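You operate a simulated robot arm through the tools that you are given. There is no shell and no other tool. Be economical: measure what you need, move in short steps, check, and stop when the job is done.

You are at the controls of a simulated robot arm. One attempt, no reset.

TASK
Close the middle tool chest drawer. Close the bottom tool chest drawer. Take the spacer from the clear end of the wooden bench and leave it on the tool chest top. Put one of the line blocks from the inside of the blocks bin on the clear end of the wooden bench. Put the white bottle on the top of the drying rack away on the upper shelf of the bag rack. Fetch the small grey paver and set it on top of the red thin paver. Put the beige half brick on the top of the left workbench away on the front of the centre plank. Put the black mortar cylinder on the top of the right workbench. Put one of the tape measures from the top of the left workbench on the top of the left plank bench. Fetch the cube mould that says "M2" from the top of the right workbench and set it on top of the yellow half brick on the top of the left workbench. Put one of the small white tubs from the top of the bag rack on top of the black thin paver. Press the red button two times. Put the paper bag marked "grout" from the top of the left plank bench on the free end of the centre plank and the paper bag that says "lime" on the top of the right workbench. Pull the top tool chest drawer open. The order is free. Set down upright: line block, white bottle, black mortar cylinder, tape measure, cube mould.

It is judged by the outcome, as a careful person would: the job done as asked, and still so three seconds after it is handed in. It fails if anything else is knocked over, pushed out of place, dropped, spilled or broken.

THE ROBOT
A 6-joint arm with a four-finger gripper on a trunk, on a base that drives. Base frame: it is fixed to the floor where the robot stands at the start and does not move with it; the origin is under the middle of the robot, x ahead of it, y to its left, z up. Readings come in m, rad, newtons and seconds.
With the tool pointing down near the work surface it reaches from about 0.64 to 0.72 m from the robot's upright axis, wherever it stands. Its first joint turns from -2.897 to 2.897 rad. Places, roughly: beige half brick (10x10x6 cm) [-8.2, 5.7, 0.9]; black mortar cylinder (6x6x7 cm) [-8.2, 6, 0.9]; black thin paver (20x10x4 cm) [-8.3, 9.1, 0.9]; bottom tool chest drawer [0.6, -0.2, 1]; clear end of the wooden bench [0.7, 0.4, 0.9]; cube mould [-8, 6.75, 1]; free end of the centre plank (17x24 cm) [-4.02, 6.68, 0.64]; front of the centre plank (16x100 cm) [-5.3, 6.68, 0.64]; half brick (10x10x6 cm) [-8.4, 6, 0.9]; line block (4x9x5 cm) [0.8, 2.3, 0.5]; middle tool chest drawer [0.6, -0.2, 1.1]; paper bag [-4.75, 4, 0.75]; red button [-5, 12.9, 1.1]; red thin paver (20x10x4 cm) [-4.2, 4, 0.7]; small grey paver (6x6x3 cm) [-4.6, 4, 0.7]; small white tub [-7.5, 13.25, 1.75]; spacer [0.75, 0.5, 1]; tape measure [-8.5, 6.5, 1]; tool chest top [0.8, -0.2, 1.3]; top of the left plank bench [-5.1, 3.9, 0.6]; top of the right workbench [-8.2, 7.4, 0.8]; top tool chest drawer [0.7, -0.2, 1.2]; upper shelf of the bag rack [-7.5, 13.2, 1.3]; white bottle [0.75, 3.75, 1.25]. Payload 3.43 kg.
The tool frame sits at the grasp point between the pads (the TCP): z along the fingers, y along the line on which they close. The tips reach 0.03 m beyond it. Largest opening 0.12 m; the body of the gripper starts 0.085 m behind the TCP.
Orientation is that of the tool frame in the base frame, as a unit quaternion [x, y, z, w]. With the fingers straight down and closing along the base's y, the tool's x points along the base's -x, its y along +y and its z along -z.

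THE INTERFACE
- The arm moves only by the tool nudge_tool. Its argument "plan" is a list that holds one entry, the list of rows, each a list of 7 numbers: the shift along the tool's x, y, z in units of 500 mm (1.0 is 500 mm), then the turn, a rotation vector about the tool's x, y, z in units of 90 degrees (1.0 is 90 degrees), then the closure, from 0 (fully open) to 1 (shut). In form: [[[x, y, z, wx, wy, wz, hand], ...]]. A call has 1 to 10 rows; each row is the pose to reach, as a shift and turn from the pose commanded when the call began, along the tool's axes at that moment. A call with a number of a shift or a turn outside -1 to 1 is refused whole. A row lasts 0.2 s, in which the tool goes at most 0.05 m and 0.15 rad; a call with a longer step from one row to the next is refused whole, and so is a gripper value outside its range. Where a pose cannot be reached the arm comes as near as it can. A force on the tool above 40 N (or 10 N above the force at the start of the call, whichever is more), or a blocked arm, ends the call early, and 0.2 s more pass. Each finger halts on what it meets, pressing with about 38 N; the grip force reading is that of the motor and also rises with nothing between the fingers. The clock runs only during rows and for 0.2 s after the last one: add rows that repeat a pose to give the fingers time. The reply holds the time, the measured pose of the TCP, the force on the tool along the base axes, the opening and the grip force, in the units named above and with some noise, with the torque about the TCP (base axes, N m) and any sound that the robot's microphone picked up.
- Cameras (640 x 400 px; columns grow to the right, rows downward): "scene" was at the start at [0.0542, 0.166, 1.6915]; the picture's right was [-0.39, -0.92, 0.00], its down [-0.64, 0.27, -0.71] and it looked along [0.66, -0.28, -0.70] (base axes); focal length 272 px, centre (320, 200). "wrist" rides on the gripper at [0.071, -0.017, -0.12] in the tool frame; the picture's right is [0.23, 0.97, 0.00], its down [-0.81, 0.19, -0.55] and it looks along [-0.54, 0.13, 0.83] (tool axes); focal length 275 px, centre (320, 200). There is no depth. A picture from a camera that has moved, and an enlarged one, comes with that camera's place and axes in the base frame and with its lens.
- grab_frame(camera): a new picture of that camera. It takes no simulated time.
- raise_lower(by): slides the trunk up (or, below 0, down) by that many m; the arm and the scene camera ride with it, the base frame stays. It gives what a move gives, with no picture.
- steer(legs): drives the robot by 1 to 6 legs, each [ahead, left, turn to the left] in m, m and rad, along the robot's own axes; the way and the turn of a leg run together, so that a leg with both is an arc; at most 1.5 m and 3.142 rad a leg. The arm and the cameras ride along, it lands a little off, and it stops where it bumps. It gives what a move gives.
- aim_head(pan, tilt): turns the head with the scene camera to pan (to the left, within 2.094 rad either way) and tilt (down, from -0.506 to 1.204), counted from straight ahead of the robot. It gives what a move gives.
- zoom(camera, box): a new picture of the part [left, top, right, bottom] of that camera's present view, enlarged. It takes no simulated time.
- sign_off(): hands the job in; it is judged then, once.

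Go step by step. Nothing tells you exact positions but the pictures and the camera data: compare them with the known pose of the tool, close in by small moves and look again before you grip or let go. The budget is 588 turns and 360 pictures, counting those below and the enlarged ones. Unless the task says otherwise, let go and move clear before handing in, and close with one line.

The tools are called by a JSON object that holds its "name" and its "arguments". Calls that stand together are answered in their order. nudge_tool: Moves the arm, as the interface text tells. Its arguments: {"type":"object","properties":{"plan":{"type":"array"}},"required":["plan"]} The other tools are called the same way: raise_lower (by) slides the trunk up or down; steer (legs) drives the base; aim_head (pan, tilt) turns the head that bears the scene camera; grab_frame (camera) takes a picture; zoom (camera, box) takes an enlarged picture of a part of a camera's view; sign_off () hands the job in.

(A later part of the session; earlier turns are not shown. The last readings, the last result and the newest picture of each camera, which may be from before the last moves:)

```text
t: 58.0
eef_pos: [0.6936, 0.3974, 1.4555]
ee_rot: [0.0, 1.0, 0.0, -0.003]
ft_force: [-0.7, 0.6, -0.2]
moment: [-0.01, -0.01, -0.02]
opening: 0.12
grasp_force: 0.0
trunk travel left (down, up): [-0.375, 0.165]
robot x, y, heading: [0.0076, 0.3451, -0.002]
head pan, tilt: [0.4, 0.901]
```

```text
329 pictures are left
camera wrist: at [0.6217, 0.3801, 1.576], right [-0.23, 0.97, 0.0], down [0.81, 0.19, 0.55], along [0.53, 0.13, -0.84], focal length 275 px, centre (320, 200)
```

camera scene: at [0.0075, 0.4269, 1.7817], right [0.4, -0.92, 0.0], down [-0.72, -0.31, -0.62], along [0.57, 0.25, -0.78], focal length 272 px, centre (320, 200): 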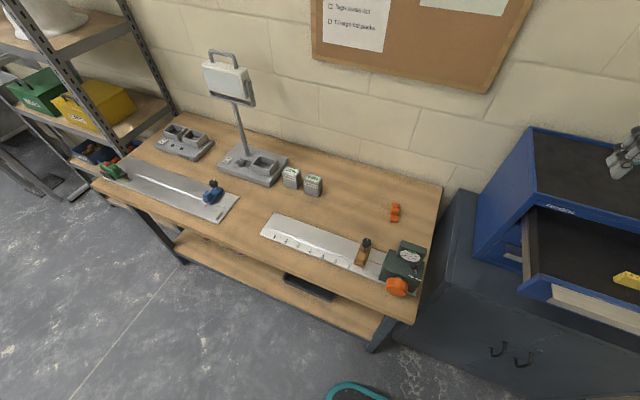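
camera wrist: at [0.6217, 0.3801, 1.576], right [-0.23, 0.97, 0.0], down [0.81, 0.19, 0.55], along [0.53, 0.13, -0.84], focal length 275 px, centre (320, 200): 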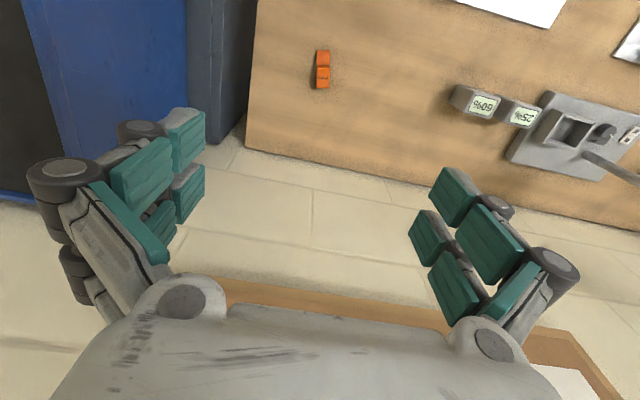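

{"name": "nudge_tool", "arguments": {"plan": [[[-0.02, 0.01, 0, 0, 0, -0.085, 0], [-0.037, 0.023, 0, 0, 0, -0.17, 0]]]}}

{"name": "raise_lower", "arguments": {"by": -0.37}}

{"name": "grab_frame", "arguments": {"camera": "wrist"}}

{"name": "grab_frame", "arguments": {"camera": "scene"}}

```text
t: 58.6
eef_pos: [0.7107, 0.4071, 1.4556]
ee_rot: [-0.134, 0.991, 0.0, -0.002]
ft_force: [0.3, -0.1, -0.5]
moment: [-0.01, 0.01, 0.01]
opening: 0.1202
grasp_force: 0.0
trunk travel left (down, up): [-0.375, 0.165]
robot x, y, heading: [0.0112, 0.3442, 0.0]
head pan, tilt: [0.4, 0.901]
```

```text
t: 62.1
eef_pos: [0.7102, 0.407, 1.0849]
ee_rot: [-0.132, 0.991, 0.0, -0.002]
ft_force: [-0.4, -0.4, -0.6]
moment: [0.03, -0.02, 0.0]
opening: 0.12
grasp_force: 0.2
trunk travel left (down, up): [-0.005, 0.535]
robot x, y, heading: [0.0134, 0.3434, -0.003]
head pan, tilt: [0.4, 0.901]
```

```text
328 pictures are left
camera wrist: at [0.6463, 0.3724, 1.2061], right [-0.48, 0.88, 0.0], down [0.73, 0.4, 0.55], along [0.48, 0.26, -0.84], focal length 275 px, centre (320, 200)
```

wrist: 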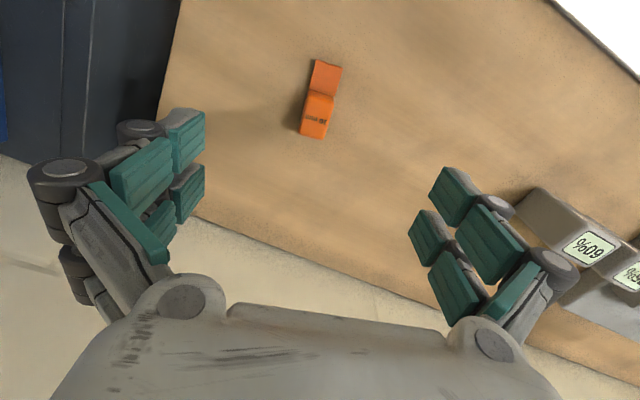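

```text
327 pictures are left
camera scene: at [0.0596, 0.5731, 1.4118], right [0.39, -0.92, 0.0], down [-0.72, -0.3, -0.62], along [0.57, 0.24, -0.78], focal length 272 px, centre (320, 200)
```

scene: 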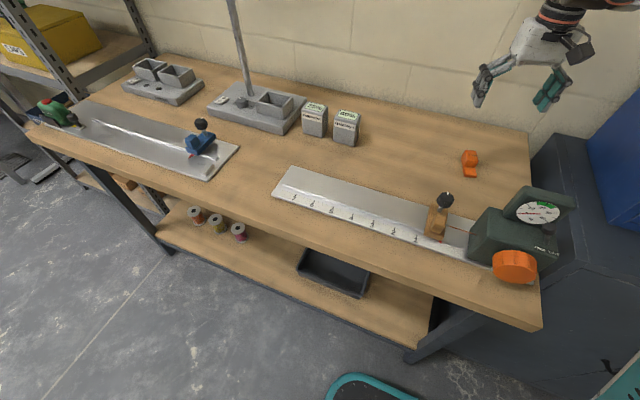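

Bench top comes out at z≈0.87, and the spacer sits centred under the gripper. Descend so the tips stop ~8 mm above the bench.

{"name": "nudge_tool", "arguments": {"plan": [[[0, 0, 0.08, 0, 0, -0.03, 0], [0, 0, 0.16, 0, 0, -0.03, 0], [0, 0, 0.24, 0, 0, -0.03, 0], [0, 0, 0.3, 0, 0, -0.03, 0], [0, 0, 0.33, 0, 0, -0.03, 0], [0, 0, 0.35, 0, 0, -0.03, 0]]]}}

{"name": "grab_frame", "arguments": {"camera": "wrist"}}

{"name": "zoom", "arguments": {"camera": "scene", "box": [400, 60, 640, 220]}}

```text
t: 63.5
eef_pos: [0.7099, 0.4086, 0.9094]
ee_rot: [-0.156, 0.988, 0.0, -0.002]
ft_force: [-0.7, 0.2, 0.4]
moment: [-0.01, -0.03, 0.0]
opening: 0.1201
grasp_force: 0.0
trunk travel left (down, up): [-0.005, 0.535]
robot x, y, heading: [0.0098, 0.3457, 0.003]
head pan, tilt: [0.4, 0.901]
```

```text
326 pictures are left
camera wrist: at [0.6477, 0.37, 1.0304], right [-0.52, 0.85, 0.0], down [0.71, 0.43, 0.55], along [0.47, 0.29, -0.84], focal length 275 px, centre (320, 200)
```

wrist: 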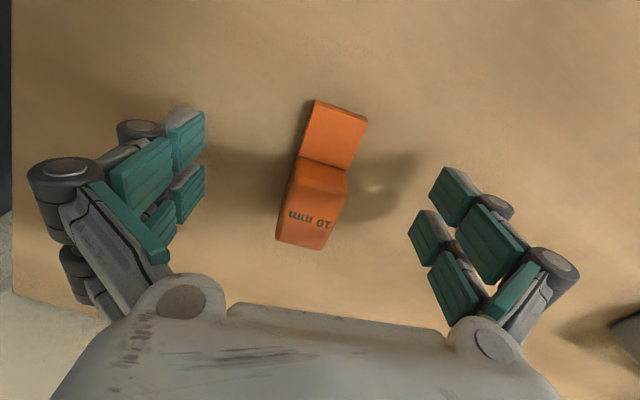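

```text
2.50 times, centred on (520, 140) of scene
camera zoom: at [0.0596, 0.5731, 1.4117], right [0.39, -0.92, 0.0], down [-0.72, -0.3, -0.62], along [0.57, 0.24, -0.78], focal length 680 px, centre (-180, 350)
```

zoom: 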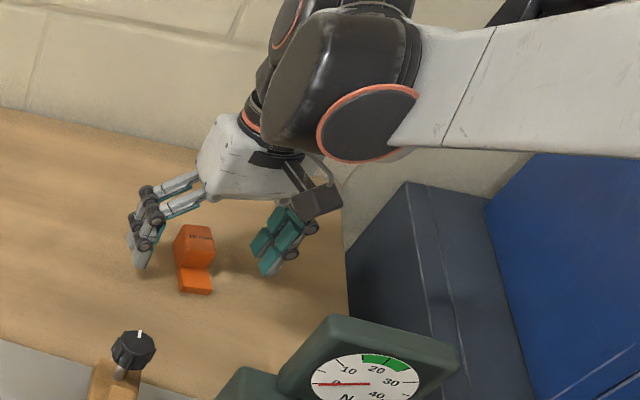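

{"name": "nudge_tool", "arguments": {"plan": [[[-0.028, 0, 0.01, 0, 0, 0, 0.3], [-0.028, 0, 0.014, 0, 0, 0, 0.6], [-0.028, 0, 0.014, 0, 0, 0, 0.9], [-0.028, 0, 0.014, 0, 0, 0, 1], [-0.028, 0, 0.014, 0, 0, 0, 1], [-0.028, 0, 0.014, 0, 0, 0, 1]]]}}

{"name": "nudge_tool", "arguments": {"plan": [[[0, 0, -0.05, 0, 0, 0, 1], [0, 0, -0.1, 0, 0, 0, 1], [0, 0, -0.2, 0, 0, 0, 1]]]}}

{"name": "grab_frame", "arguments": {"camera": "wrist"}}

```text
t: 64.2
eef_pos: [0.7215, 0.4098, 0.9094]
ee_rot: [-0.156, 0.988, -0.001, 0.001]
ft_force: [-1.1, 2.1, 50.5]
moment: [0.13, 0.34, -0.05]
opening: 0.0295
grasp_force: 44.4
trunk travel left (down, up): [-0.005, 0.535]
robot x, y, heading: [0.0108, 0.3425, -0.003]
head pan, tilt: [0.4, 0.901]
stopped in row 3: the force on the tool passed its limit at 64 N (the readings are from after the stop); the commanded pose is now the measured one
```

```text
t: 65.0
eef_pos: [0.7257, 0.4135, 1.0045]
ee_rot: [-0.156, 0.988, 0.0, -0.001]
ft_force: [1.2, 0.7, -0.9]
moment: [0.0, 0.04, 0.01]
opening: 0.0291
grasp_force: 37.8
trunk travel left (down, up): [-0.005, 0.535]
robot x, y, heading: [0.0134, 0.3442, 0.002]
head pan, tilt: [0.4, 0.901]
```

```text
324 pictures are left
camera wrist: at [0.6633, 0.3758, 1.1254], right [-0.52, 0.85, 0.0], down [0.71, 0.43, 0.55], along [0.47, 0.29, -0.83], focal length 275 px, centre (320, 200)
```

wrist: 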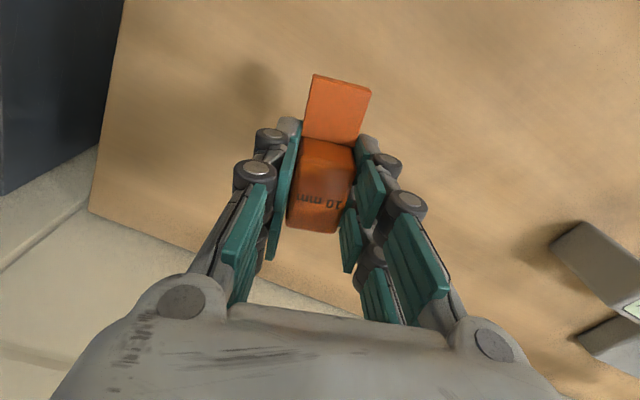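

Spacer held (29 mm). Raise and carry it over the chest top, whose front edge is x≈0.615, left edge y≈0.107, rim z≈1.26.

{"name": "raise_lower", "arguments": {"by": 0.45}}

{"name": "steer", "arguments": {"legs": [[-0.01, -0.42, 0]]}}

{"name": "aim_head", "arguments": {"pan": -0.1, "tilt": 0.6}}

{"name": "grab_frame", "arguments": {"camera": "scene"}}

{"name": "grab_frame", "arguments": {"camera": "wrist"}}

```text
refused: 0.45 is not a number from -0.4 to 0.4
```

```text
t: 66.8
eef_pos: [0.7201, 0.1757, 1.0049]
ee_rot: [-0.154, 0.988, 0.004, 0.0]
ft_force: [-1.5, 6.2, -0.1]
moment: [-0.76, -0.22, -0.55]
opening: 0.0294
grasp_force: 37.8
trunk travel left (down, up): [-0.005, 0.535]
robot x, y, heading: [0.0049, 0.1029, -0.008]
head pan, tilt: [0.4, 0.901]
stopped in leg 1: the force on the tool passed its limit at 100 N (the readings are from after the stop); the commanded pose is now the measured one
```

```text
t: 67.7
eef_pos: [0.7194, 0.1745, 1.0062]
ee_rot: [-0.153, 0.988, 0.004, -0.001]
ft_force: [-0.8, 12.1, 0.1]
moment: [-1.65, -0.08, -0.95]
opening: 0.0293
grasp_force: 38.2
trunk travel left (down, up): [-0.005, 0.535]
robot x, y, heading: [0.0028, 0.0993, -0.008]
head pan, tilt: [-0.099, 0.6]
```

```text
323 pictures are left
camera scene: at [0.0729, 0.2905, 1.4363], right [-0.1, -0.99, 0.0], down [-0.56, 0.06, -0.82], along [0.82, -0.09, -0.57], focal length 272 px, centre (320, 200)
```

scene: 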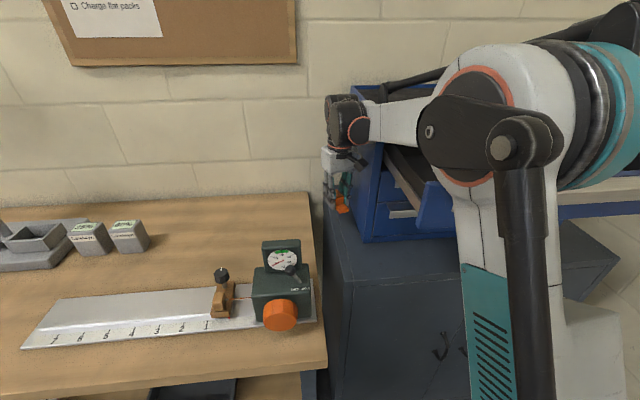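

```text
322 pictures are left
camera wrist: at [0.6563, 0.1368, 1.1257], right [-0.51, 0.86, 0.01], down [0.72, 0.42, 0.55], along [0.47, 0.29, -0.83], focal length 275 px, centre (320, 200)
```

wrist: 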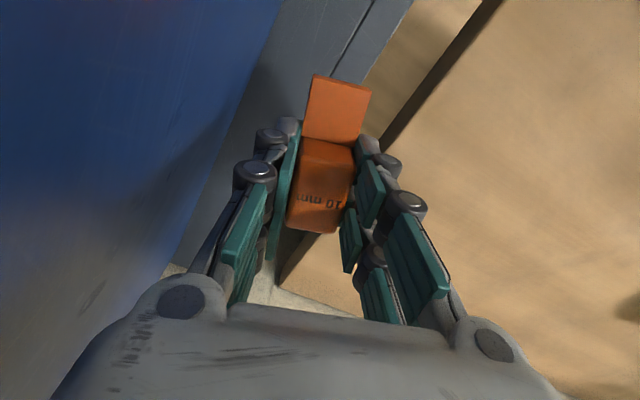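

The raise was refused (over 0.4 m limit) so the gripper bumped the chest's side. I'll back off left, then look at whether anything shifted.

{"name": "steer", "arguments": {"legs": [[0, 0.12, 0.008]]}}

{"name": "raise_lower", "arguments": {"by": 0.4}}

{"name": "grab_frame", "arguments": {"camera": "scene"}}

```text
t: 68.9
eef_pos: [0.7174, 0.3, 1.0055]
ee_rot: [-0.158, 0.988, 0.005, -0.001]
ft_force: [0.1, -1.0, 0.0]
moment: [0.02, 0.0, 0.02]
opening: 0.0292
grasp_force: 37.9
trunk travel left (down, up): [-0.005, 0.535]
robot x, y, heading: [0.0071, 0.2191, 0.0]
head pan, tilt: [-0.099, 0.6]
```

```text
t: 72.8
eef_pos: [0.7182, 0.2991, 1.4053]
ee_rot: [-0.157, 0.988, 0.004, -0.001]
ft_force: [-0.5, -0.7, -0.7]
moment: [0.0, 0.03, 0.02]
opening: 0.0292
grasp_force: 38.4
trunk travel left (down, up): [-0.405, 0.135]
robot x, y, heading: [0.0076, 0.2195, 0.001]
head pan, tilt: [-0.099, 0.6]
```

```text
321 pictures are left
camera scene: at [0.0719, 0.4098, 1.8364], right [-0.1, -1.0, 0.0], down [-0.56, 0.05, -0.82], along [0.82, -0.08, -0.57], focal length 272 px, centre (320, 200)
```

scene: 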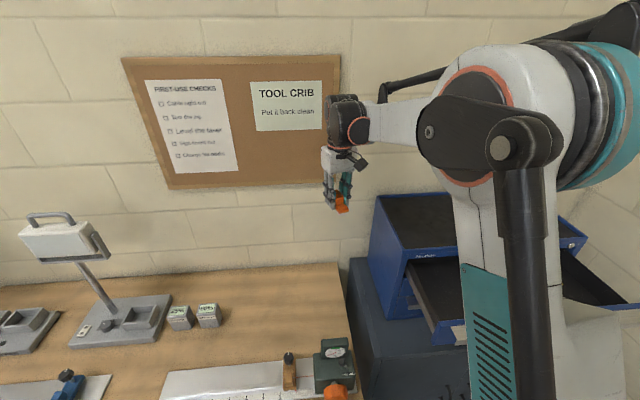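

Chest appears in place. Now over the chest top with 11 cm clearance.

{"name": "steer", "arguments": {"legs": [[0, -0.35, 0]]}}

{"name": "grab_frame", "arguments": {"camera": "wrist"}}

{"name": "grab_frame", "arguments": {"camera": "scene"}}

```text
t: 75.0
eef_pos: [0.7202, -0.0534, 1.405]
ee_rot: [-0.157, 0.988, 0.004, -0.001]
ft_force: [-0.1, -0.9, -0.9]
moment: [0.02, 0.01, -0.01]
opening: 0.0291
grasp_force: 38.0
trunk travel left (down, up): [-0.405, 0.135]
robot x, y, heading: [0.0068, -0.1322, -0.0]
head pan, tilt: [-0.099, 0.6]
```

```text
320 pictures are left
camera wrist: at [0.6572, -0.0929, 1.5257], right [-0.52, 0.85, 0.01], down [0.71, 0.43, 0.56], along [0.47, 0.3, -0.83], focal length 275 px, centre (320, 200)
```

wrist: 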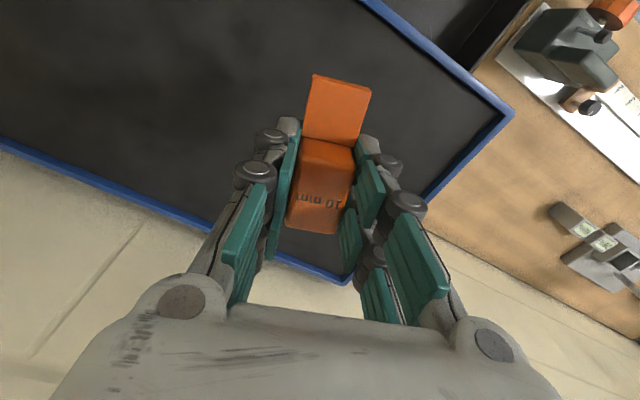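

```text
319 pictures are left
camera scene: at [0.0728, 0.0566, 1.8366], right [-0.1, -1.0, 0.0], down [-0.56, 0.06, -0.82], along [0.82, -0.08, -0.57], focal length 272 px, centre (320, 200)
```

scene: 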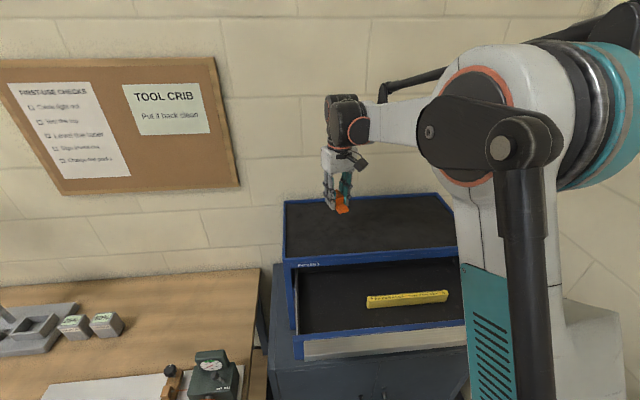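

{"name": "nudge_tool", "arguments": {"plan": [[[0, 0, 0.08, 0, 0, 0, 1], [0, 0, 0.15, 0, 0, 0, 1], [0, 0, 0.2, 0, 0, 0, 1], [0, 0, 0.215, 0, 0, 0, 1]]]}}

{"name": "grab_frame", "arguments": {"camera": "wrist"}}

{"name": "zoom", "arguments": {"camera": "scene", "box": [260, 140, 420, 260]}}

```text
t: 76.0
eef_pos: [0.7166, -0.0531, 1.2968]
ee_rot: [-0.157, 0.988, 0.004, -0.001]
ft_force: [0.9, 0.3, -0.1]
moment: [0.04, 0.0, -0.01]
opening: 0.0291
grasp_force: 38.4
trunk travel left (down, up): [-0.405, 0.135]
robot x, y, heading: [0.0033, -0.13, -0.001]
head pan, tilt: [-0.099, 0.6]
```

```text
318 pictures are left
camera wrist: at [0.6546, -0.0915, 1.4169], right [-0.52, 0.85, 0.01], down [0.71, 0.43, 0.55], along [0.47, 0.29, -0.83], focal length 275 px, centre (320, 200)
```

wrist: 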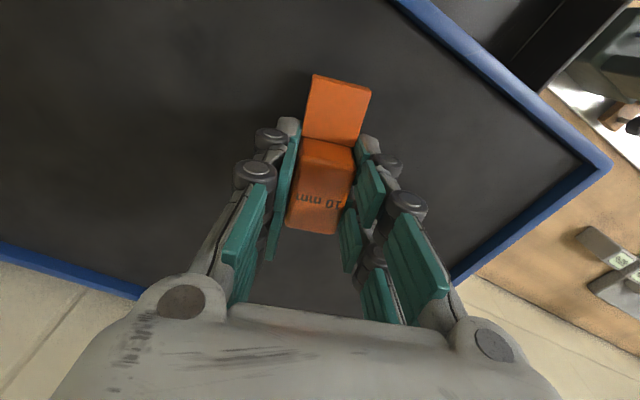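

```text
3.33 times, centred on (340, 200) of scene
camera zoom: at [0.0726, 0.0583, 1.8365], right [-0.1, -1.0, 0.0], down [-0.56, 0.06, -0.83], along [0.82, -0.08, -0.56], focal length 907 px, centre (253, 200)
```

zoom: 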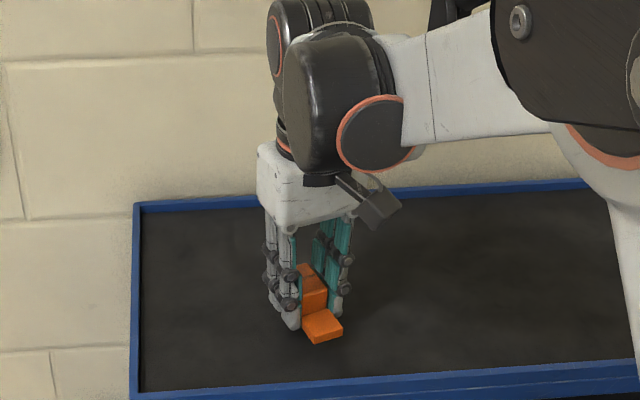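

{"name": "nudge_tool", "arguments": {"plan": [[[0, 0, 0.01, 0, 0, 0, 1], [0, 0, 0.02, 0, 0, 0, 1], [0, 0, 0.03, 0, 0, 0, 1], [0, 0, 0.04, 0, 0, 0, 1], [0, 0, 0.05, 0, 0, 0, 1], [0, 0, 0.06, 0, 0, 0, 1], [0, 0, 0.07, 0, 0, 0, 1], [0, 0, 0.08, 0, 0, 0, 1]]]}}

```text
t: 77.1
eef_pos: [0.7196, -0.0515, 1.2807]
ee_rot: [-0.156, 0.988, 0.004, 0.003]
ft_force: [-1.8, -0.2, 18.2]
moment: [-0.43, 0.21, -0.01]
opening: 0.0291
grasp_force: 38.4
trunk travel left (down, up): [-0.405, 0.135]
robot x, y, heading: [0.0049, -0.1279, 0.005]
head pan, tilt: [-0.099, 0.6]
stopped in row 5: the force on the tool passed its limit at 50 N (the readings are from after the stop); the commanded pose is now the measured one
```

Spacer touches the mat. Release and lift away.

{"name": "nudge_tool", "arguments": {"plan": [[[0, 0, -0.004, 0, 0, 0, 0.6], [0, 0, -0.004, 0, 0, 0, 0.4], [0, 0, -0.004, 0, 0, 0, 0.3], [0, 0, -0.06, 0, 0, 0, 0.3], [0, 0, -0.14, 0, 0, 0, 0.3], [0, 0, -0.22, 0, 0, 0, 0.3]]]}}

{"name": "grab_frame", "arguments": {"camera": "wrist"}}

```text
t: 78.5
eef_pos: [0.7218, -0.0513, 1.3891]
ee_rot: [-0.157, 0.988, 0.004, 0.001]
ft_force: [-0.3, -0.1, -0.4]
moment: [0.02, -0.01, 0.02]
opening: 0.0841
grasp_force: 0.0
trunk travel left (down, up): [-0.405, 0.135]
robot x, y, heading: [0.0083, -0.1248, 0.004]
head pan, tilt: [-0.099, 0.6]
```

```text
316 pictures are left
camera wrist: at [0.659, -0.0895, 1.509], right [-0.52, 0.85, 0.01], down [0.71, 0.43, 0.56], along [0.47, 0.29, -0.83], focal length 275 px, centre (320, 200)
```

wrist: 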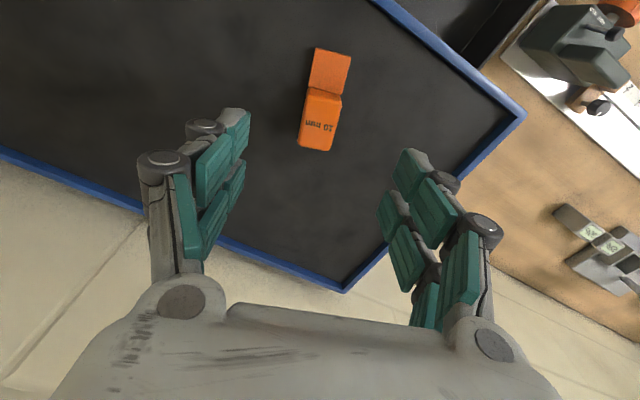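

Spacer is placed. Now I go look at the blocks bin near (0.8, 2.3); back off first, and restore the tool's yaw.

{"name": "steer", "arguments": {"legs": [[-0.45, 0, 0]]}}

{"name": "nudge_tool", "arguments": {"plan": [[[0, 0, 0, 0, 0, 0.09, 0], [0, 0, 0, 0, 0, 0.18, 0], [0, 0, 0, 0, 0, 0.2, 0]]]}}

{"name": "steer", "arguments": {"legs": [[0, 1.2, 0], [0, 1.2, 0]]}}

{"name": "aim_head", "arguments": {"pan": 0.0, "tilt": 0.6}}

{"name": "grab_frame", "arguments": {"camera": "scene"}}

```text
t: 81.2
eef_pos: [0.271, -0.053, 1.389]
ee_rot: [-0.155, 0.988, 0.004, 0.002]
ft_force: [-0.9, 0.2, 0.5]
moment: [0.01, -0.03, 0.0]
opening: 0.0839
grasp_force: 0.2
trunk travel left (down, up): [-0.405, 0.135]
robot x, y, heading: [-0.4438, -0.1348, -0.0]
head pan, tilt: [-0.099, 0.6]
```

```text
t: 82.0
eef_pos: [0.2727, -0.0535, 1.3882]
ee_rot: [0.002, 1.0, 0.005, 0.001]
ft_force: [-0.6, -0.3, 0.1]
moment: [0.03, 0.03, -0.02]
opening: 0.1199
grasp_force: 0.2
trunk travel left (down, up): [-0.405, 0.135]
robot x, y, heading: [-0.4443, -0.1334, 0.002]
head pan, tilt: [-0.099, 0.6]
```

```text
t: 93.8
eef_pos: [0.2913, 2.3341, 1.3876]
ee_rot: [0.007, 1.0, 0.004, 0.001]
ft_force: [0.0, -0.2, -1.0]
moment: [-0.01, -0.01, -0.01]
opening: 0.1201
grasp_force: 0.1
trunk travel left (down, up): [-0.405, 0.135]
robot x, y, heading: [-0.4285, 2.2585, -0.014]
head pan, tilt: [-0.099, 0.6]
```

```text
t: 94.4
eef_pos: [0.2931, 2.3327, 1.3887]
ee_rot: [0.006, 1.0, 0.005, 0.001]
ft_force: [-1.0, -0.2, 0.9]
moment: [0.0, 0.0, 0.02]
opening: 0.1201
grasp_force: 0.0
trunk travel left (down, up): [-0.405, 0.135]
robot x, y, heading: [-0.4277, 2.2604, -0.011]
head pan, tilt: [0.0, 0.6]
```

```text
315 pictures are left
camera scene: at [-0.3567, 2.4586, 1.8365], right [-0.01, -1.0, 0.0], down [-0.57, 0.01, -0.82], along [0.82, -0.01, -0.57], focal length 272 px, centre (320, 200)
```

scene: 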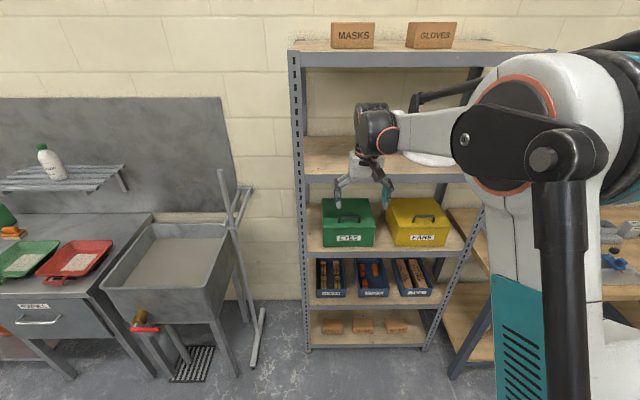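

{"name": "zoom", "arguments": {"camera": "scene", "box": [290, 190, 480, 350]}}

```text
2.50 times, centred on (385, 270) of scene
camera zoom: at [-0.3567, 2.4586, 1.8365], right [-0.01, -1.0, 0.0], down [-0.57, 0.01, -0.82], along [0.82, -0.01, -0.57], focal length 680 px, centre (158, 25)
```

zoom: 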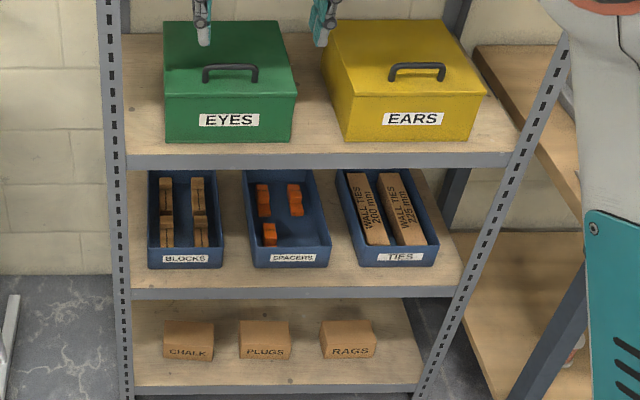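

The BLOCKS bin is the left blue bin on a shelf near z≈0.48, under another shelf at ~0.88. I'll lower the trunk for a flatter view into it.

{"name": "raise_lower", "arguments": {"by": -0.4}}

{"name": "aim_head", "arguments": {"pan": 0.0, "tilt": 0.75}}

{"name": "zoom", "arguments": {"camera": "scene", "box": [260, 130, 460, 255]}}

{"name": "grab_frame", "arguments": {"camera": "scene"}}

```text
t: 98.3
eef_pos: [0.2909, 2.3331, 0.9891]
ee_rot: [0.006, 1.0, 0.004, 0.001]
ft_force: [0.5, -0.5, 0.1]
moment: [0.0, -0.02, -0.01]
opening: 0.12
grasp_force: 0.0
trunk travel left (down, up): [-0.005, 0.535]
robot x, y, heading: [-0.4256, 2.2636, -0.01]
head pan, tilt: [0.0, 0.6]
```

```text
t: 99.0
eef_pos: [0.292, 2.3338, 0.989]
ee_rot: [0.006, 1.0, 0.004, 0.002]
ft_force: [0.0, 0.7, 0.4]
moment: [0.04, 0.01, 0.02]
opening: 0.1202
grasp_force: 0.1
trunk travel left (down, up): [-0.005, 0.535]
robot x, y, heading: [-0.4287, 2.2604, -0.009]
head pan, tilt: [0.0, 0.75]
```

```text
3.20 times, centred on (360, 192) of scene
camera zoom: at [-0.3622, 2.4588, 1.4237], right [-0.01, -1.0, 0.0], down [-0.68, 0.01, -0.73], along [0.73, -0.01, -0.68], focal length 871 px, centre (192, 224)
```

zoom: 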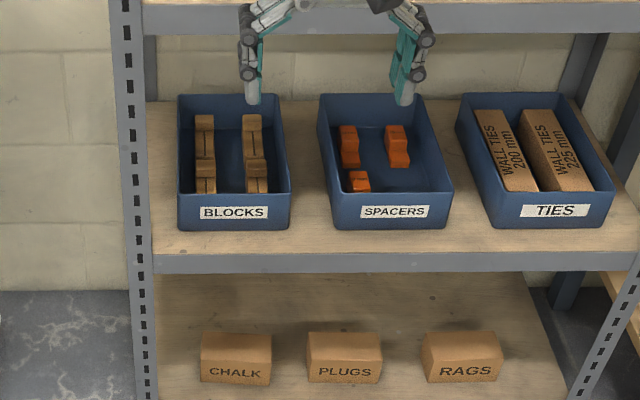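

```text
312 pictures are left
camera scene: at [-0.3622, 2.4588, 1.4237], right [-0.01, -1.0, 0.0], down [-0.68, 0.01, -0.73], along [0.73, -0.01, -0.68], focal length 272 px, centre (320, 200)
```

scene: 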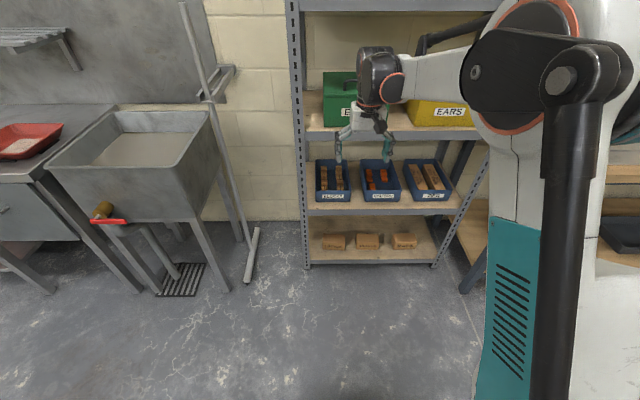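

The shelf is at z≈0.56 (front x≈0.50), bin front x≈0.55, and the front-right block around (0.62, 2.35). I'll pitch the tool 45° forward and test the low reach in free space.

{"name": "nudge_tool", "arguments": {"plan": [[[0, 0, 0.07, 0, -0.07, 0, 0], [0, 0, 0.14, 0, -0.14, 0, 0], [0, 0, 0.21, 0, -0.21, 0, 0], [0, 0, 0.28, 0, -0.28, 0, 0], [0, 0, 0.35, 0, -0.35, 0, 0], [0, 0, 0.42, 0, -0.42, 0, 0], [0, 0, 0.5, 0, -0.5, 0, 0]]]}}

{"name": "grab_frame", "arguments": {"camera": "scene"}}

{"name": "grab_frame", "arguments": {"camera": "wrist"}}

```text
t: 100.6
eef_pos: [0.2942, 2.3358, 0.7379]
ee_rot: [0.008, 0.923, 0.001, 0.385]
ft_force: [-0.5, 0.2, 0.8]
moment: [-0.01, 0.01, 0.0]
opening: 0.1199
grasp_force: 0.0
trunk travel left (down, up): [-0.005, 0.535]
robot x, y, heading: [-0.4279, 2.2627, -0.011]
head pan, tilt: [0.0, 0.75]
```

```text
311 pictures are left
camera scene: at [-0.3623, 2.4586, 1.4236], right [-0.01, -1.0, 0.0], down [-0.68, 0.01, -0.73], along [0.73, -0.01, -0.68], focal length 272 px, centre (320, 200)
```

scene: 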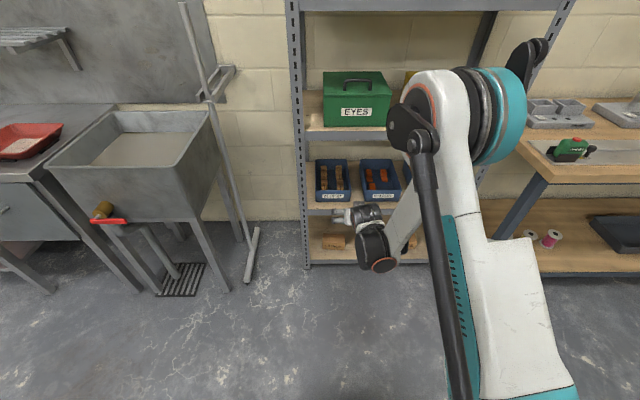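

```text
310 pictures are left
camera wrist: at [0.1572, 2.3203, 0.7723], right [-0.15, 0.98, -0.15], down [0.18, 0.18, 0.97], along [0.97, 0.12, -0.2], focal length 275 px, centre (320, 200)
```

wrist: 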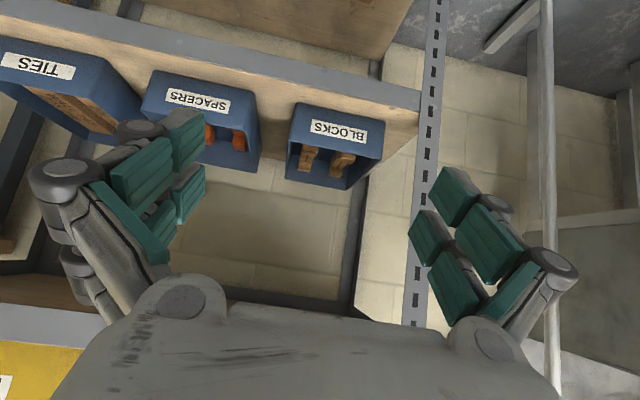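

{"name": "zoom", "arguments": {"camera": "wrist", "box": [260, 80, 420, 200]}}

{"name": "zoom", "arguments": {"camera": "scene", "box": [300, 150, 380, 210]}}

```text
3.33 times, centred on (340, 140) of wrist
camera zoom: at [0.1572, 2.3203, 0.7723], right [-0.15, 0.98, -0.15], down [0.18, 0.18, 0.97], along [0.97, 0.12, -0.2], focal length 918 px, centre (253, 400)
```

zoom: 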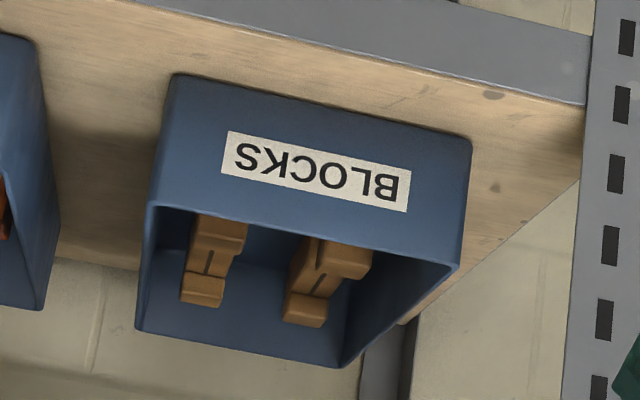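

```text
6.67 times, centred on (340, 180) of scene
camera zoom: at [-0.3623, 2.4586, 1.4236], right [-0.01, -1.0, 0.0], down [-0.68, 0.01, -0.73], along [0.73, -0.01, -0.68], focal length 1814 px, centre (187, 333)
```

zoom: 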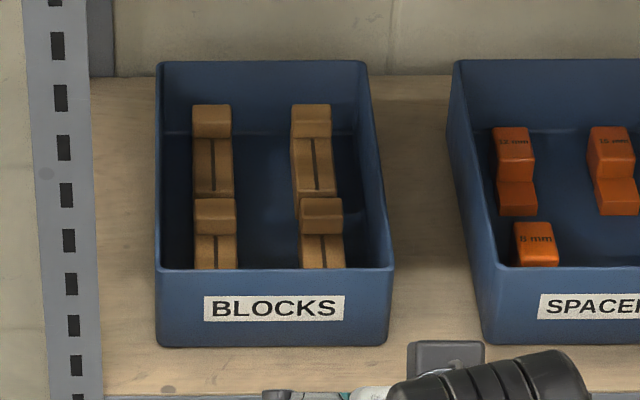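

Four blocks lie in two columns; I'll take the front-right one at about (0.635, 2.35), raised end top z≈0.615. Drive forward with the tool pitched 45°, fingers at 5.5 cm.

{"name": "nudge_tool", "arguments": {"plan": [[[0, 0, 0, 0, 0, 0, 0.54], [0, 0, 0, 0, 0, 0, 0.54]]]}}

{"name": "steer", "arguments": {"legs": [[0.3, 0.02, 0.01]]}}

{"name": "grab_frame", "arguments": {"camera": "wrist"}}

{"name": "zoom", "arguments": {"camera": "scene", "box": [280, 80, 480, 260]}}

```text
t: 101.2
eef_pos: [0.294, 2.3359, 0.7383]
ee_rot: [0.007, 0.924, 0.002, 0.383]
ft_force: [-0.5, 1.0, -1.0]
moment: [-0.02, -0.03, -0.01]
opening: 0.055
grasp_force: 0.2
trunk travel left (down, up): [-0.005, 0.535]
robot x, y, heading: [-0.4258, 2.2648, -0.012]
head pan, tilt: [0.0, 0.75]
```

```text
t: 103.2
eef_pos: [0.5984, 2.3583, 0.7379]
ee_rot: [0.005, 0.924, 0.003, 0.383]
ft_force: [-0.6, -0.4, 0.6]
moment: [0.01, 0.01, -0.02]
opening: 0.0553
grasp_force: 0.1
trunk travel left (down, up): [-0.005, 0.535]
robot x, y, heading: [-0.1221, 2.2768, -0.004]
head pan, tilt: [0.0, 0.75]
```

```text
307 pictures are left
camera wrist: at [0.4619, 2.3414, 0.7728], right [-0.16, 0.98, -0.15], down [0.18, 0.18, 0.97], along [0.97, 0.12, -0.21], focal length 275 px, centre (320, 200)
```

wrist: 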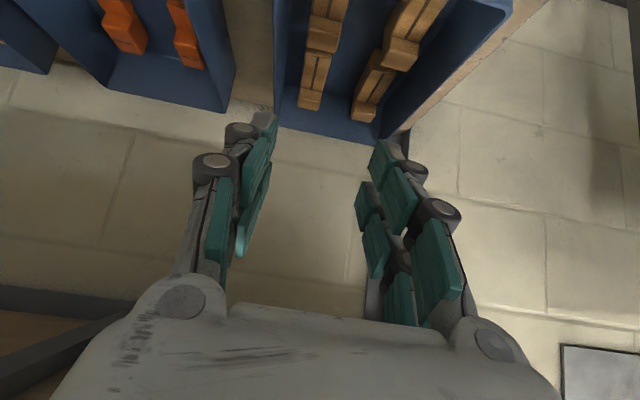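

```text
2.22 times, centred on (380, 170) of scene
camera zoom: at [-0.0588, 2.4771, 1.4236], right [-0.01, -1.0, 0.0], down [-0.68, 0.0, -0.73], along [0.73, 0.0, -0.68], focal length 605 px, centre (187, 267)
```

zoom: 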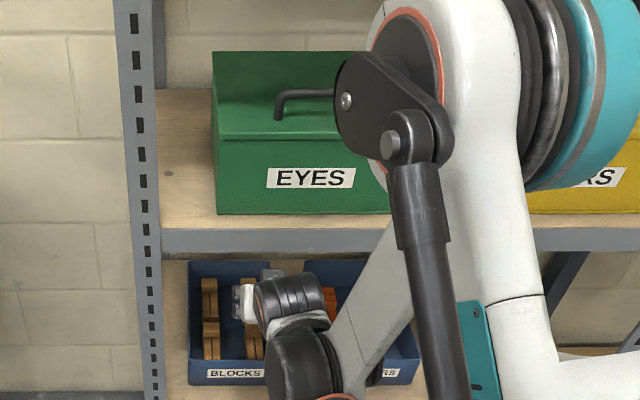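

{"name": "nudge_tool", "arguments": {"plan": [[[-0.048, -0.012, 0.048, 0, 0, 0, 0.54], [0.0, -0.012, 0.096, 0, 0, 0, 0.54], [0.045, -0.012, 0.141, 0, 0, 0, 0.54], [0.085, -0.012, 0.181, 0, 0, 0, 0.54], [0.105, -0.012, 0.201, 0, 0, 0, 0.54]]]}}

{"name": "grab_frame", "arguments": {"camera": "wrist"}}

{"name": "zoom", "arguments": {"camera": "scene", "box": [330, 170, 430, 250]}}

```text
t: 104.4
eef_pos: [0.6462, 2.3565, 0.6371]
ee_rot: [0.005, 0.924, 0.003, 0.381]
ft_force: [0.1, 0.3, -0.3]
moment: [0.01, 0.02, 0.02]
opening: 0.0552
grasp_force: 0.1
out of reach, approached as far as the arm can: row 4, 5
trunk travel left (down, up): [-0.005, 0.535]
robot x, y, heading: [-0.1182, 2.2771, -0.005]
head pan, tilt: [0.0, 0.75]
```

```text
305 pictures are left
camera wrist: at [0.509, 2.3399, 0.6717], right [-0.16, 0.98, -0.15], down [0.19, 0.18, 0.97], along [0.97, 0.12, -0.21], focal length 275 px, centre (320, 200)
```

wrist: 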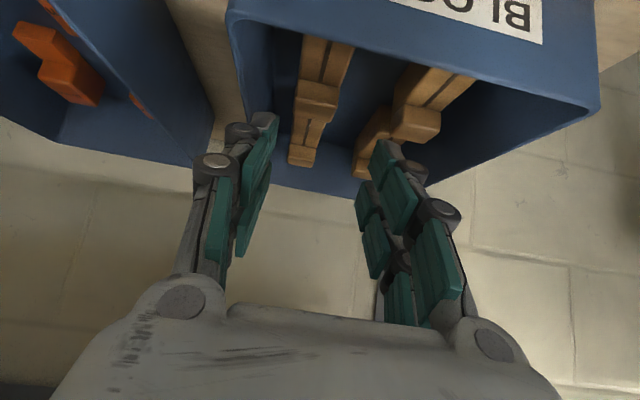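

```text
5.00 times, centred on (380, 210) of scene
camera zoom: at [-0.0584, 2.4771, 1.4236], right [-0.01, -1.0, 0.0], down [-0.68, 0.0, -0.73], along [0.73, 0.0, -0.68], focal length 1361 px, centre (20, 150)
```

zoom: 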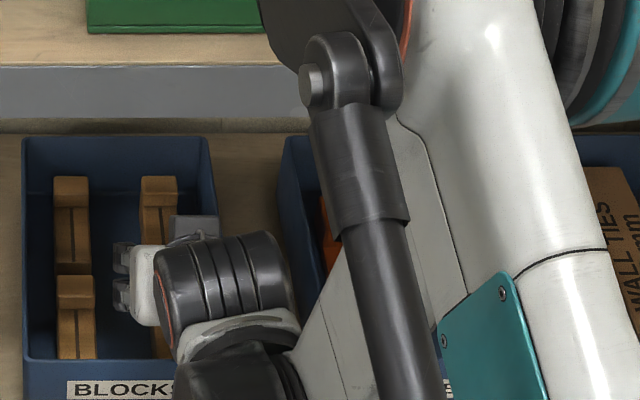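

The arm bottoms out at z≈0.637 here; coming closer with the base should let it reach lower. I'll lift slightly, drive in 8 cm while drawing the arm back, then descend again.

{"name": "nudge_tool", "arguments": {"plan": [[[-0.07, 0, -0.07, 0, 0, 0, 0.54], [-0.07, 0, -0.1, 0, 0, 0, 0.54], [-0.0, 0, -0.17, 0, 0, 0, 0.54]]]}}

```text
t: 105.2
eef_pos: [0.6044, 2.3566, 0.711]
ee_rot: [0.006, 0.924, 0.002, 0.382]
ft_force: [0.0, -0.1, 0.0]
moment: [0.03, -0.01, 0.01]
opening: 0.0552
grasp_force: 0.0
out of reach, approached as far as the arm can: row 3
trunk travel left (down, up): [-0.005, 0.535]
robot x, y, heading: [-0.1229, 2.2816, -0.007]
head pan, tilt: [0.0, 0.75]
```

The limit is on the near side, so I should back the base off ~7 cm instead and extend.

{"name": "steer", "arguments": {"legs": [[-0.08, 0, 0.005]]}}

{"name": "nudge_tool", "arguments": {"plan": [[[-0.07, 0, 0.07, 0, 0, 0, 0.54], [-0.14, -0.006, 0.14, 0, 0, 0, 0.54], [-0.1, -0.006, 0.18, 0, 0, 0, 0.54], [-0.05, -0.006, 0.23, 0, 0, 0, 0.54], [-0.02, -0.006, 0.26, 0, 0, 0, 0.54]]]}}

{"name": "grab_frame", "arguments": {"camera": "wrist"}}

```text
t: 106.3
eef_pos: [0.5215, 2.3622, 0.7104]
ee_rot: [0.001, 0.924, 0.004, 0.382]
ft_force: [-0.4, -0.2, -0.3]
moment: [-0.01, 0.0, 0.04]
opening: 0.0551
grasp_force: 0.0
trunk travel left (down, up): [-0.005, 0.535]
robot x, y, heading: [-0.202, 2.2796, 0.001]
head pan, tilt: [0.0, 0.75]
```

```text
t: 107.5
eef_pos: [0.6209, 2.3577, 0.6256]
ee_rot: [0.002, 0.924, 0.004, 0.382]
ft_force: [-0.6, 0.2, 0.0]
moment: [0.06, -0.01, 0.04]
opening: 0.0551
grasp_force: 0.1
trunk travel left (down, up): [-0.005, 0.535]
robot x, y, heading: [-0.2028, 2.2808, 0.006]
head pan, tilt: [0.0, 0.75]
```

```text
303 pictures are left
camera wrist: at [0.4858, 2.3411, 0.6595], right [-0.16, 0.97, -0.15], down [0.18, 0.18, 0.97], along [0.97, 0.13, -0.21], focal length 275 px, centre (320, 200)
```

wrist: 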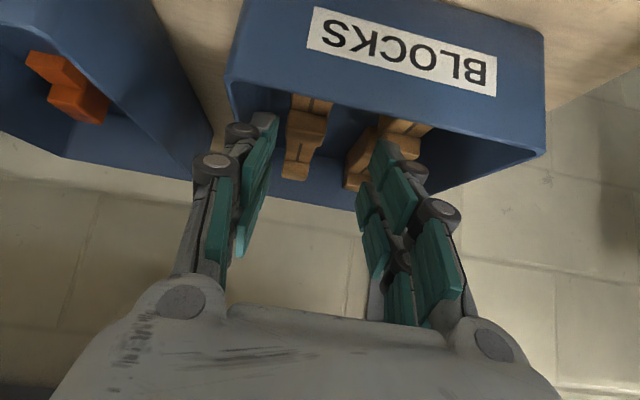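

Recomputing with exact head tilt angles: shelf z≈0.52, bin front x≈0.60, block's raised end at ≈(0.686, 2.352), top z≈0.575. I'll drive in 5 cm and descend to z≈0.56.

{"name": "steer", "arguments": {"legs": [[0.05, -0.003, 0]]}}

{"name": "grab_frame", "arguments": {"camera": "wrist"}}

```text
t: 108.4
eef_pos: [0.673, 2.3531, 0.6252]
ee_rot: [0.002, 0.924, 0.004, 0.382]
ft_force: [-0.8, 0.2, 1.4]
moment: [-0.03, 0.01, 0.05]
opening: 0.0553
grasp_force: 0.1
trunk travel left (down, up): [-0.005, 0.535]
robot x, y, heading: [-0.1513, 2.2765, -0.002]
head pan, tilt: [0.0, 0.75]
```

```text
302 pictures are left
camera wrist: at [0.5369, 2.3374, 0.66], right [-0.16, 0.97, -0.15], down [0.18, 0.18, 0.97], along [0.97, 0.13, -0.21], focal length 275 px, centre (320, 200)
```

wrist: 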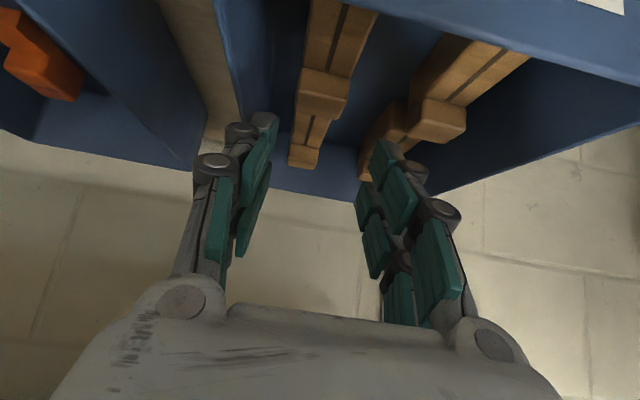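

{"name": "nudge_tool", "arguments": {"plan": [[[0.015, 0, 0.035, 0, 0, 0, 0.54], [0.035, 0, 0.064, 0, 0, 0, 0.54]]]}}

{"name": "grab_frame", "arguments": {"camera": "wrist"}}

```text
t: 109.0
eef_pos: [0.682, 2.355, 0.5897]
ee_rot: [0.001, 0.924, 0.005, 0.381]
ft_force: [0.0, -0.3, 0.2]
moment: [-0.02, 0.03, 0.0]
opening: 0.0551
grasp_force: 0.0
trunk travel left (down, up): [-0.005, 0.535]
robot x, y, heading: [-0.1532, 2.2769, -0.001]
head pan, tilt: [0.0, 0.75]
```

```text
301 pictures are left
camera wrist: at [0.5463, 2.3379, 0.624], right [-0.16, 0.97, -0.15], down [0.18, 0.18, 0.97], along [0.97, 0.13, -0.21], focal length 275 px, centre (320, 200)
```

wrist: 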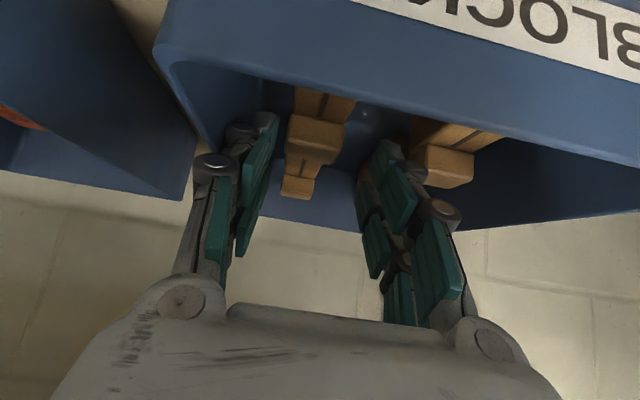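

{"name": "nudge_tool", "arguments": {"plan": [[[0.02, 0, 0.02, 0, 0, 0, 0.54], [0.036, 0, 0.036, 0, 0, 0, 0.54]]]}}

{"name": "grab_frame", "arguments": {"camera": "wrist"}}

```text
t: 109.6
eef_pos: [0.6822, 2.3558, 0.5633]
ee_rot: [0.002, 0.925, 0.003, 0.381]
ft_force: [-0.2, 0.1, 0.5]
moment: [-0.01, -0.01, -0.01]
opening: 0.0553
grasp_force: 0.1
trunk travel left (down, up): [-0.005, 0.535]
robot x, y, heading: [-0.1508, 2.2756, 0.001]
head pan, tilt: [0.0, 0.75]
```

```text
300 pictures are left
camera wrist: at [0.547, 2.3395, 0.5973], right [-0.16, 0.97, -0.15], down [0.18, 0.18, 0.97], along [0.97, 0.13, -0.21], focal length 275 px, centre (320, 200)
```

wrist: 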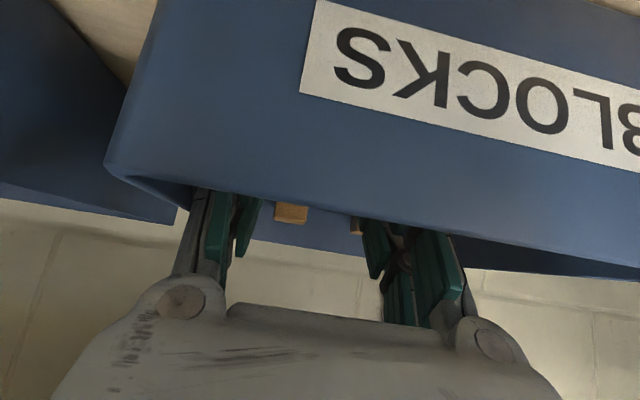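

{"name": "nudge_tool", "arguments": {"plan": [[[0.004, 0, 0.004, 0, 0, 0, 0.7], [0.004, 0, 0.004, 0, 0, 0, 0.85], [0.004, 0, 0.004, 0, 0, 0, 1], [0.004, 0, 0.004, 0, 0, 0, 1], [0.004, 0, 0.004, 0, 0, 0, 1]]]}}

```text
t: 110.8
eef_pos: [0.6829, 2.3554, 0.5611]
ee_rot: [0.001, 0.924, 0.005, 0.381]
ft_force: [0.7, -0.1, 1.6]
moment: [-0.03, -0.06, 0.05]
opening: 0.031
grasp_force: 38.2
trunk travel left (down, up): [-0.005, 0.535]
robot x, y, heading: [-0.1513, 2.2759, -0.003]
head pan, tilt: [0.0, 0.75]
```

Gripped something 31 mm wide. Lift straight up.

{"name": "nudge_tool", "arguments": {"plan": [[[-0.03, 0, -0.03, 0, 0, 0, 1], [-0.07, 0, -0.07, 0, 0, 0, 1], [-0.11, 0, -0.11, 0, 0, 0, 1], [-0.15, 0, -0.15, 0, 0, 0, 1]]]}}

{"name": "grab_frame", "arguments": {"camera": "wrist"}}

```text
t: 111.8
eef_pos: [0.682, 2.3556, 0.6696]
ee_rot: [0.002, 0.924, 0.004, 0.382]
ft_force: [0.1, 0.7, -1.2]
moment: [0.0, -0.01, 0.0]
opening: 0.0313
grasp_force: 38.4
trunk travel left (down, up): [-0.005, 0.535]
robot x, y, heading: [-0.1518, 2.277, -0.004]
head pan, tilt: [0.0, 0.75]
```

```text
299 pictures are left
camera wrist: at [0.546, 2.3385, 0.7042], right [-0.16, 0.97, -0.15], down [0.18, 0.18, 0.97], along [0.97, 0.13, -0.21], focal length 275 px, centre (320, 200)
```

wrist: 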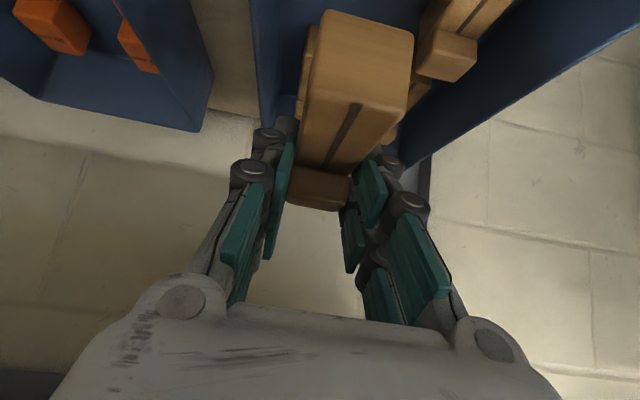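

Line block in hand. Back out of the rack, raise, and head to the bench.

{"name": "steer", "arguments": {"legs": [[-0.4, 0, 0]]}}

{"name": "raise_lower", "arguments": {"by": 0.38}}

{"name": "steer", "arguments": {"legs": [[0, -0.95, 0], [0, -0.95, 0]]}}

{"name": "aim_head", "arguments": {"pan": 0.1, "tilt": 0.75}}

{"name": "grab_frame", "arguments": {"camera": "scene"}}

```text
t: 114.3
eef_pos: [0.275, 2.3524, 0.6682]
ee_rot: [0.003, 0.924, 0.003, 0.382]
ft_force: [0.9, 0.7, -1.6]
moment: [0.0, -0.02, -0.02]
opening: 0.0315
grasp_force: 38.2
trunk travel left (down, up): [-0.005, 0.535]
robot x, y, heading: [-0.5571, 2.2775, -0.003]
head pan, tilt: [0.0, 0.75]
```

```text
t: 118.0
eef_pos: [0.2742, 2.3541, 1.0491]
ee_rot: [0.003, 0.924, 0.004, 0.382]
ft_force: [-0.8, -0.5, -0.7]
moment: [0.0, -0.02, 0.01]
opening: 0.0314
grasp_force: 38.1
trunk travel left (down, up): [-0.385, 0.155]
robot x, y, heading: [-0.5597, 2.2733, -0.0]
head pan, tilt: [0.0, 0.75]
```

```text
t: 127.5
eef_pos: [0.2231, 0.4246, 1.0515]
ee_rot: [0.02, 0.924, -0.004, 0.382]
ft_force: [0.4, -0.4, -1.8]
moment: [0.0, 0.01, -0.03]
opening: 0.0313
grasp_force: 38.3
trunk travel left (down, up): [-0.385, 0.155]
robot x, y, heading: [-0.6119, 0.3815, -0.033]
head pan, tilt: [0.0, 0.75]
```

```text
t: 128.2
eef_pos: [0.2233, 0.4252, 1.0492]
ee_rot: [0.02, 0.924, -0.003, 0.382]
ft_force: [-0.3, -0.6, -0.6]
moment: [0.03, 0.01, 0.0]
opening: 0.0314
grasp_force: 37.2
trunk travel left (down, up): [-0.385, 0.155]
robot x, y, heading: [-0.6079, 0.3749, -0.035]
head pan, tilt: [0.099, 0.75]
```

```text
298 pictures are left
camera scene: at [-0.542, 0.5825, 1.8036], right [0.06, -1.0, 0.0], down [-0.68, -0.04, -0.73], along [0.73, 0.05, -0.68], focal length 272 px, centre (320, 200)
```

scene: 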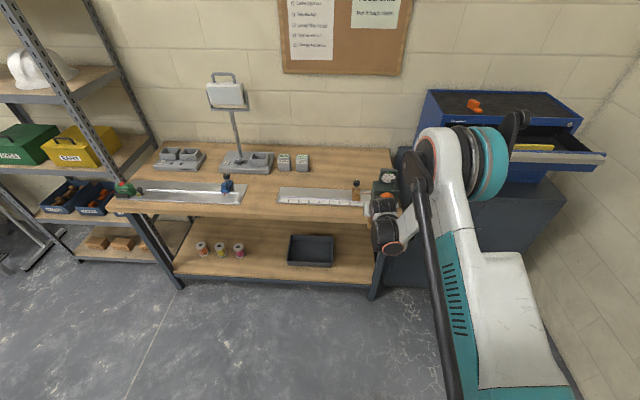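

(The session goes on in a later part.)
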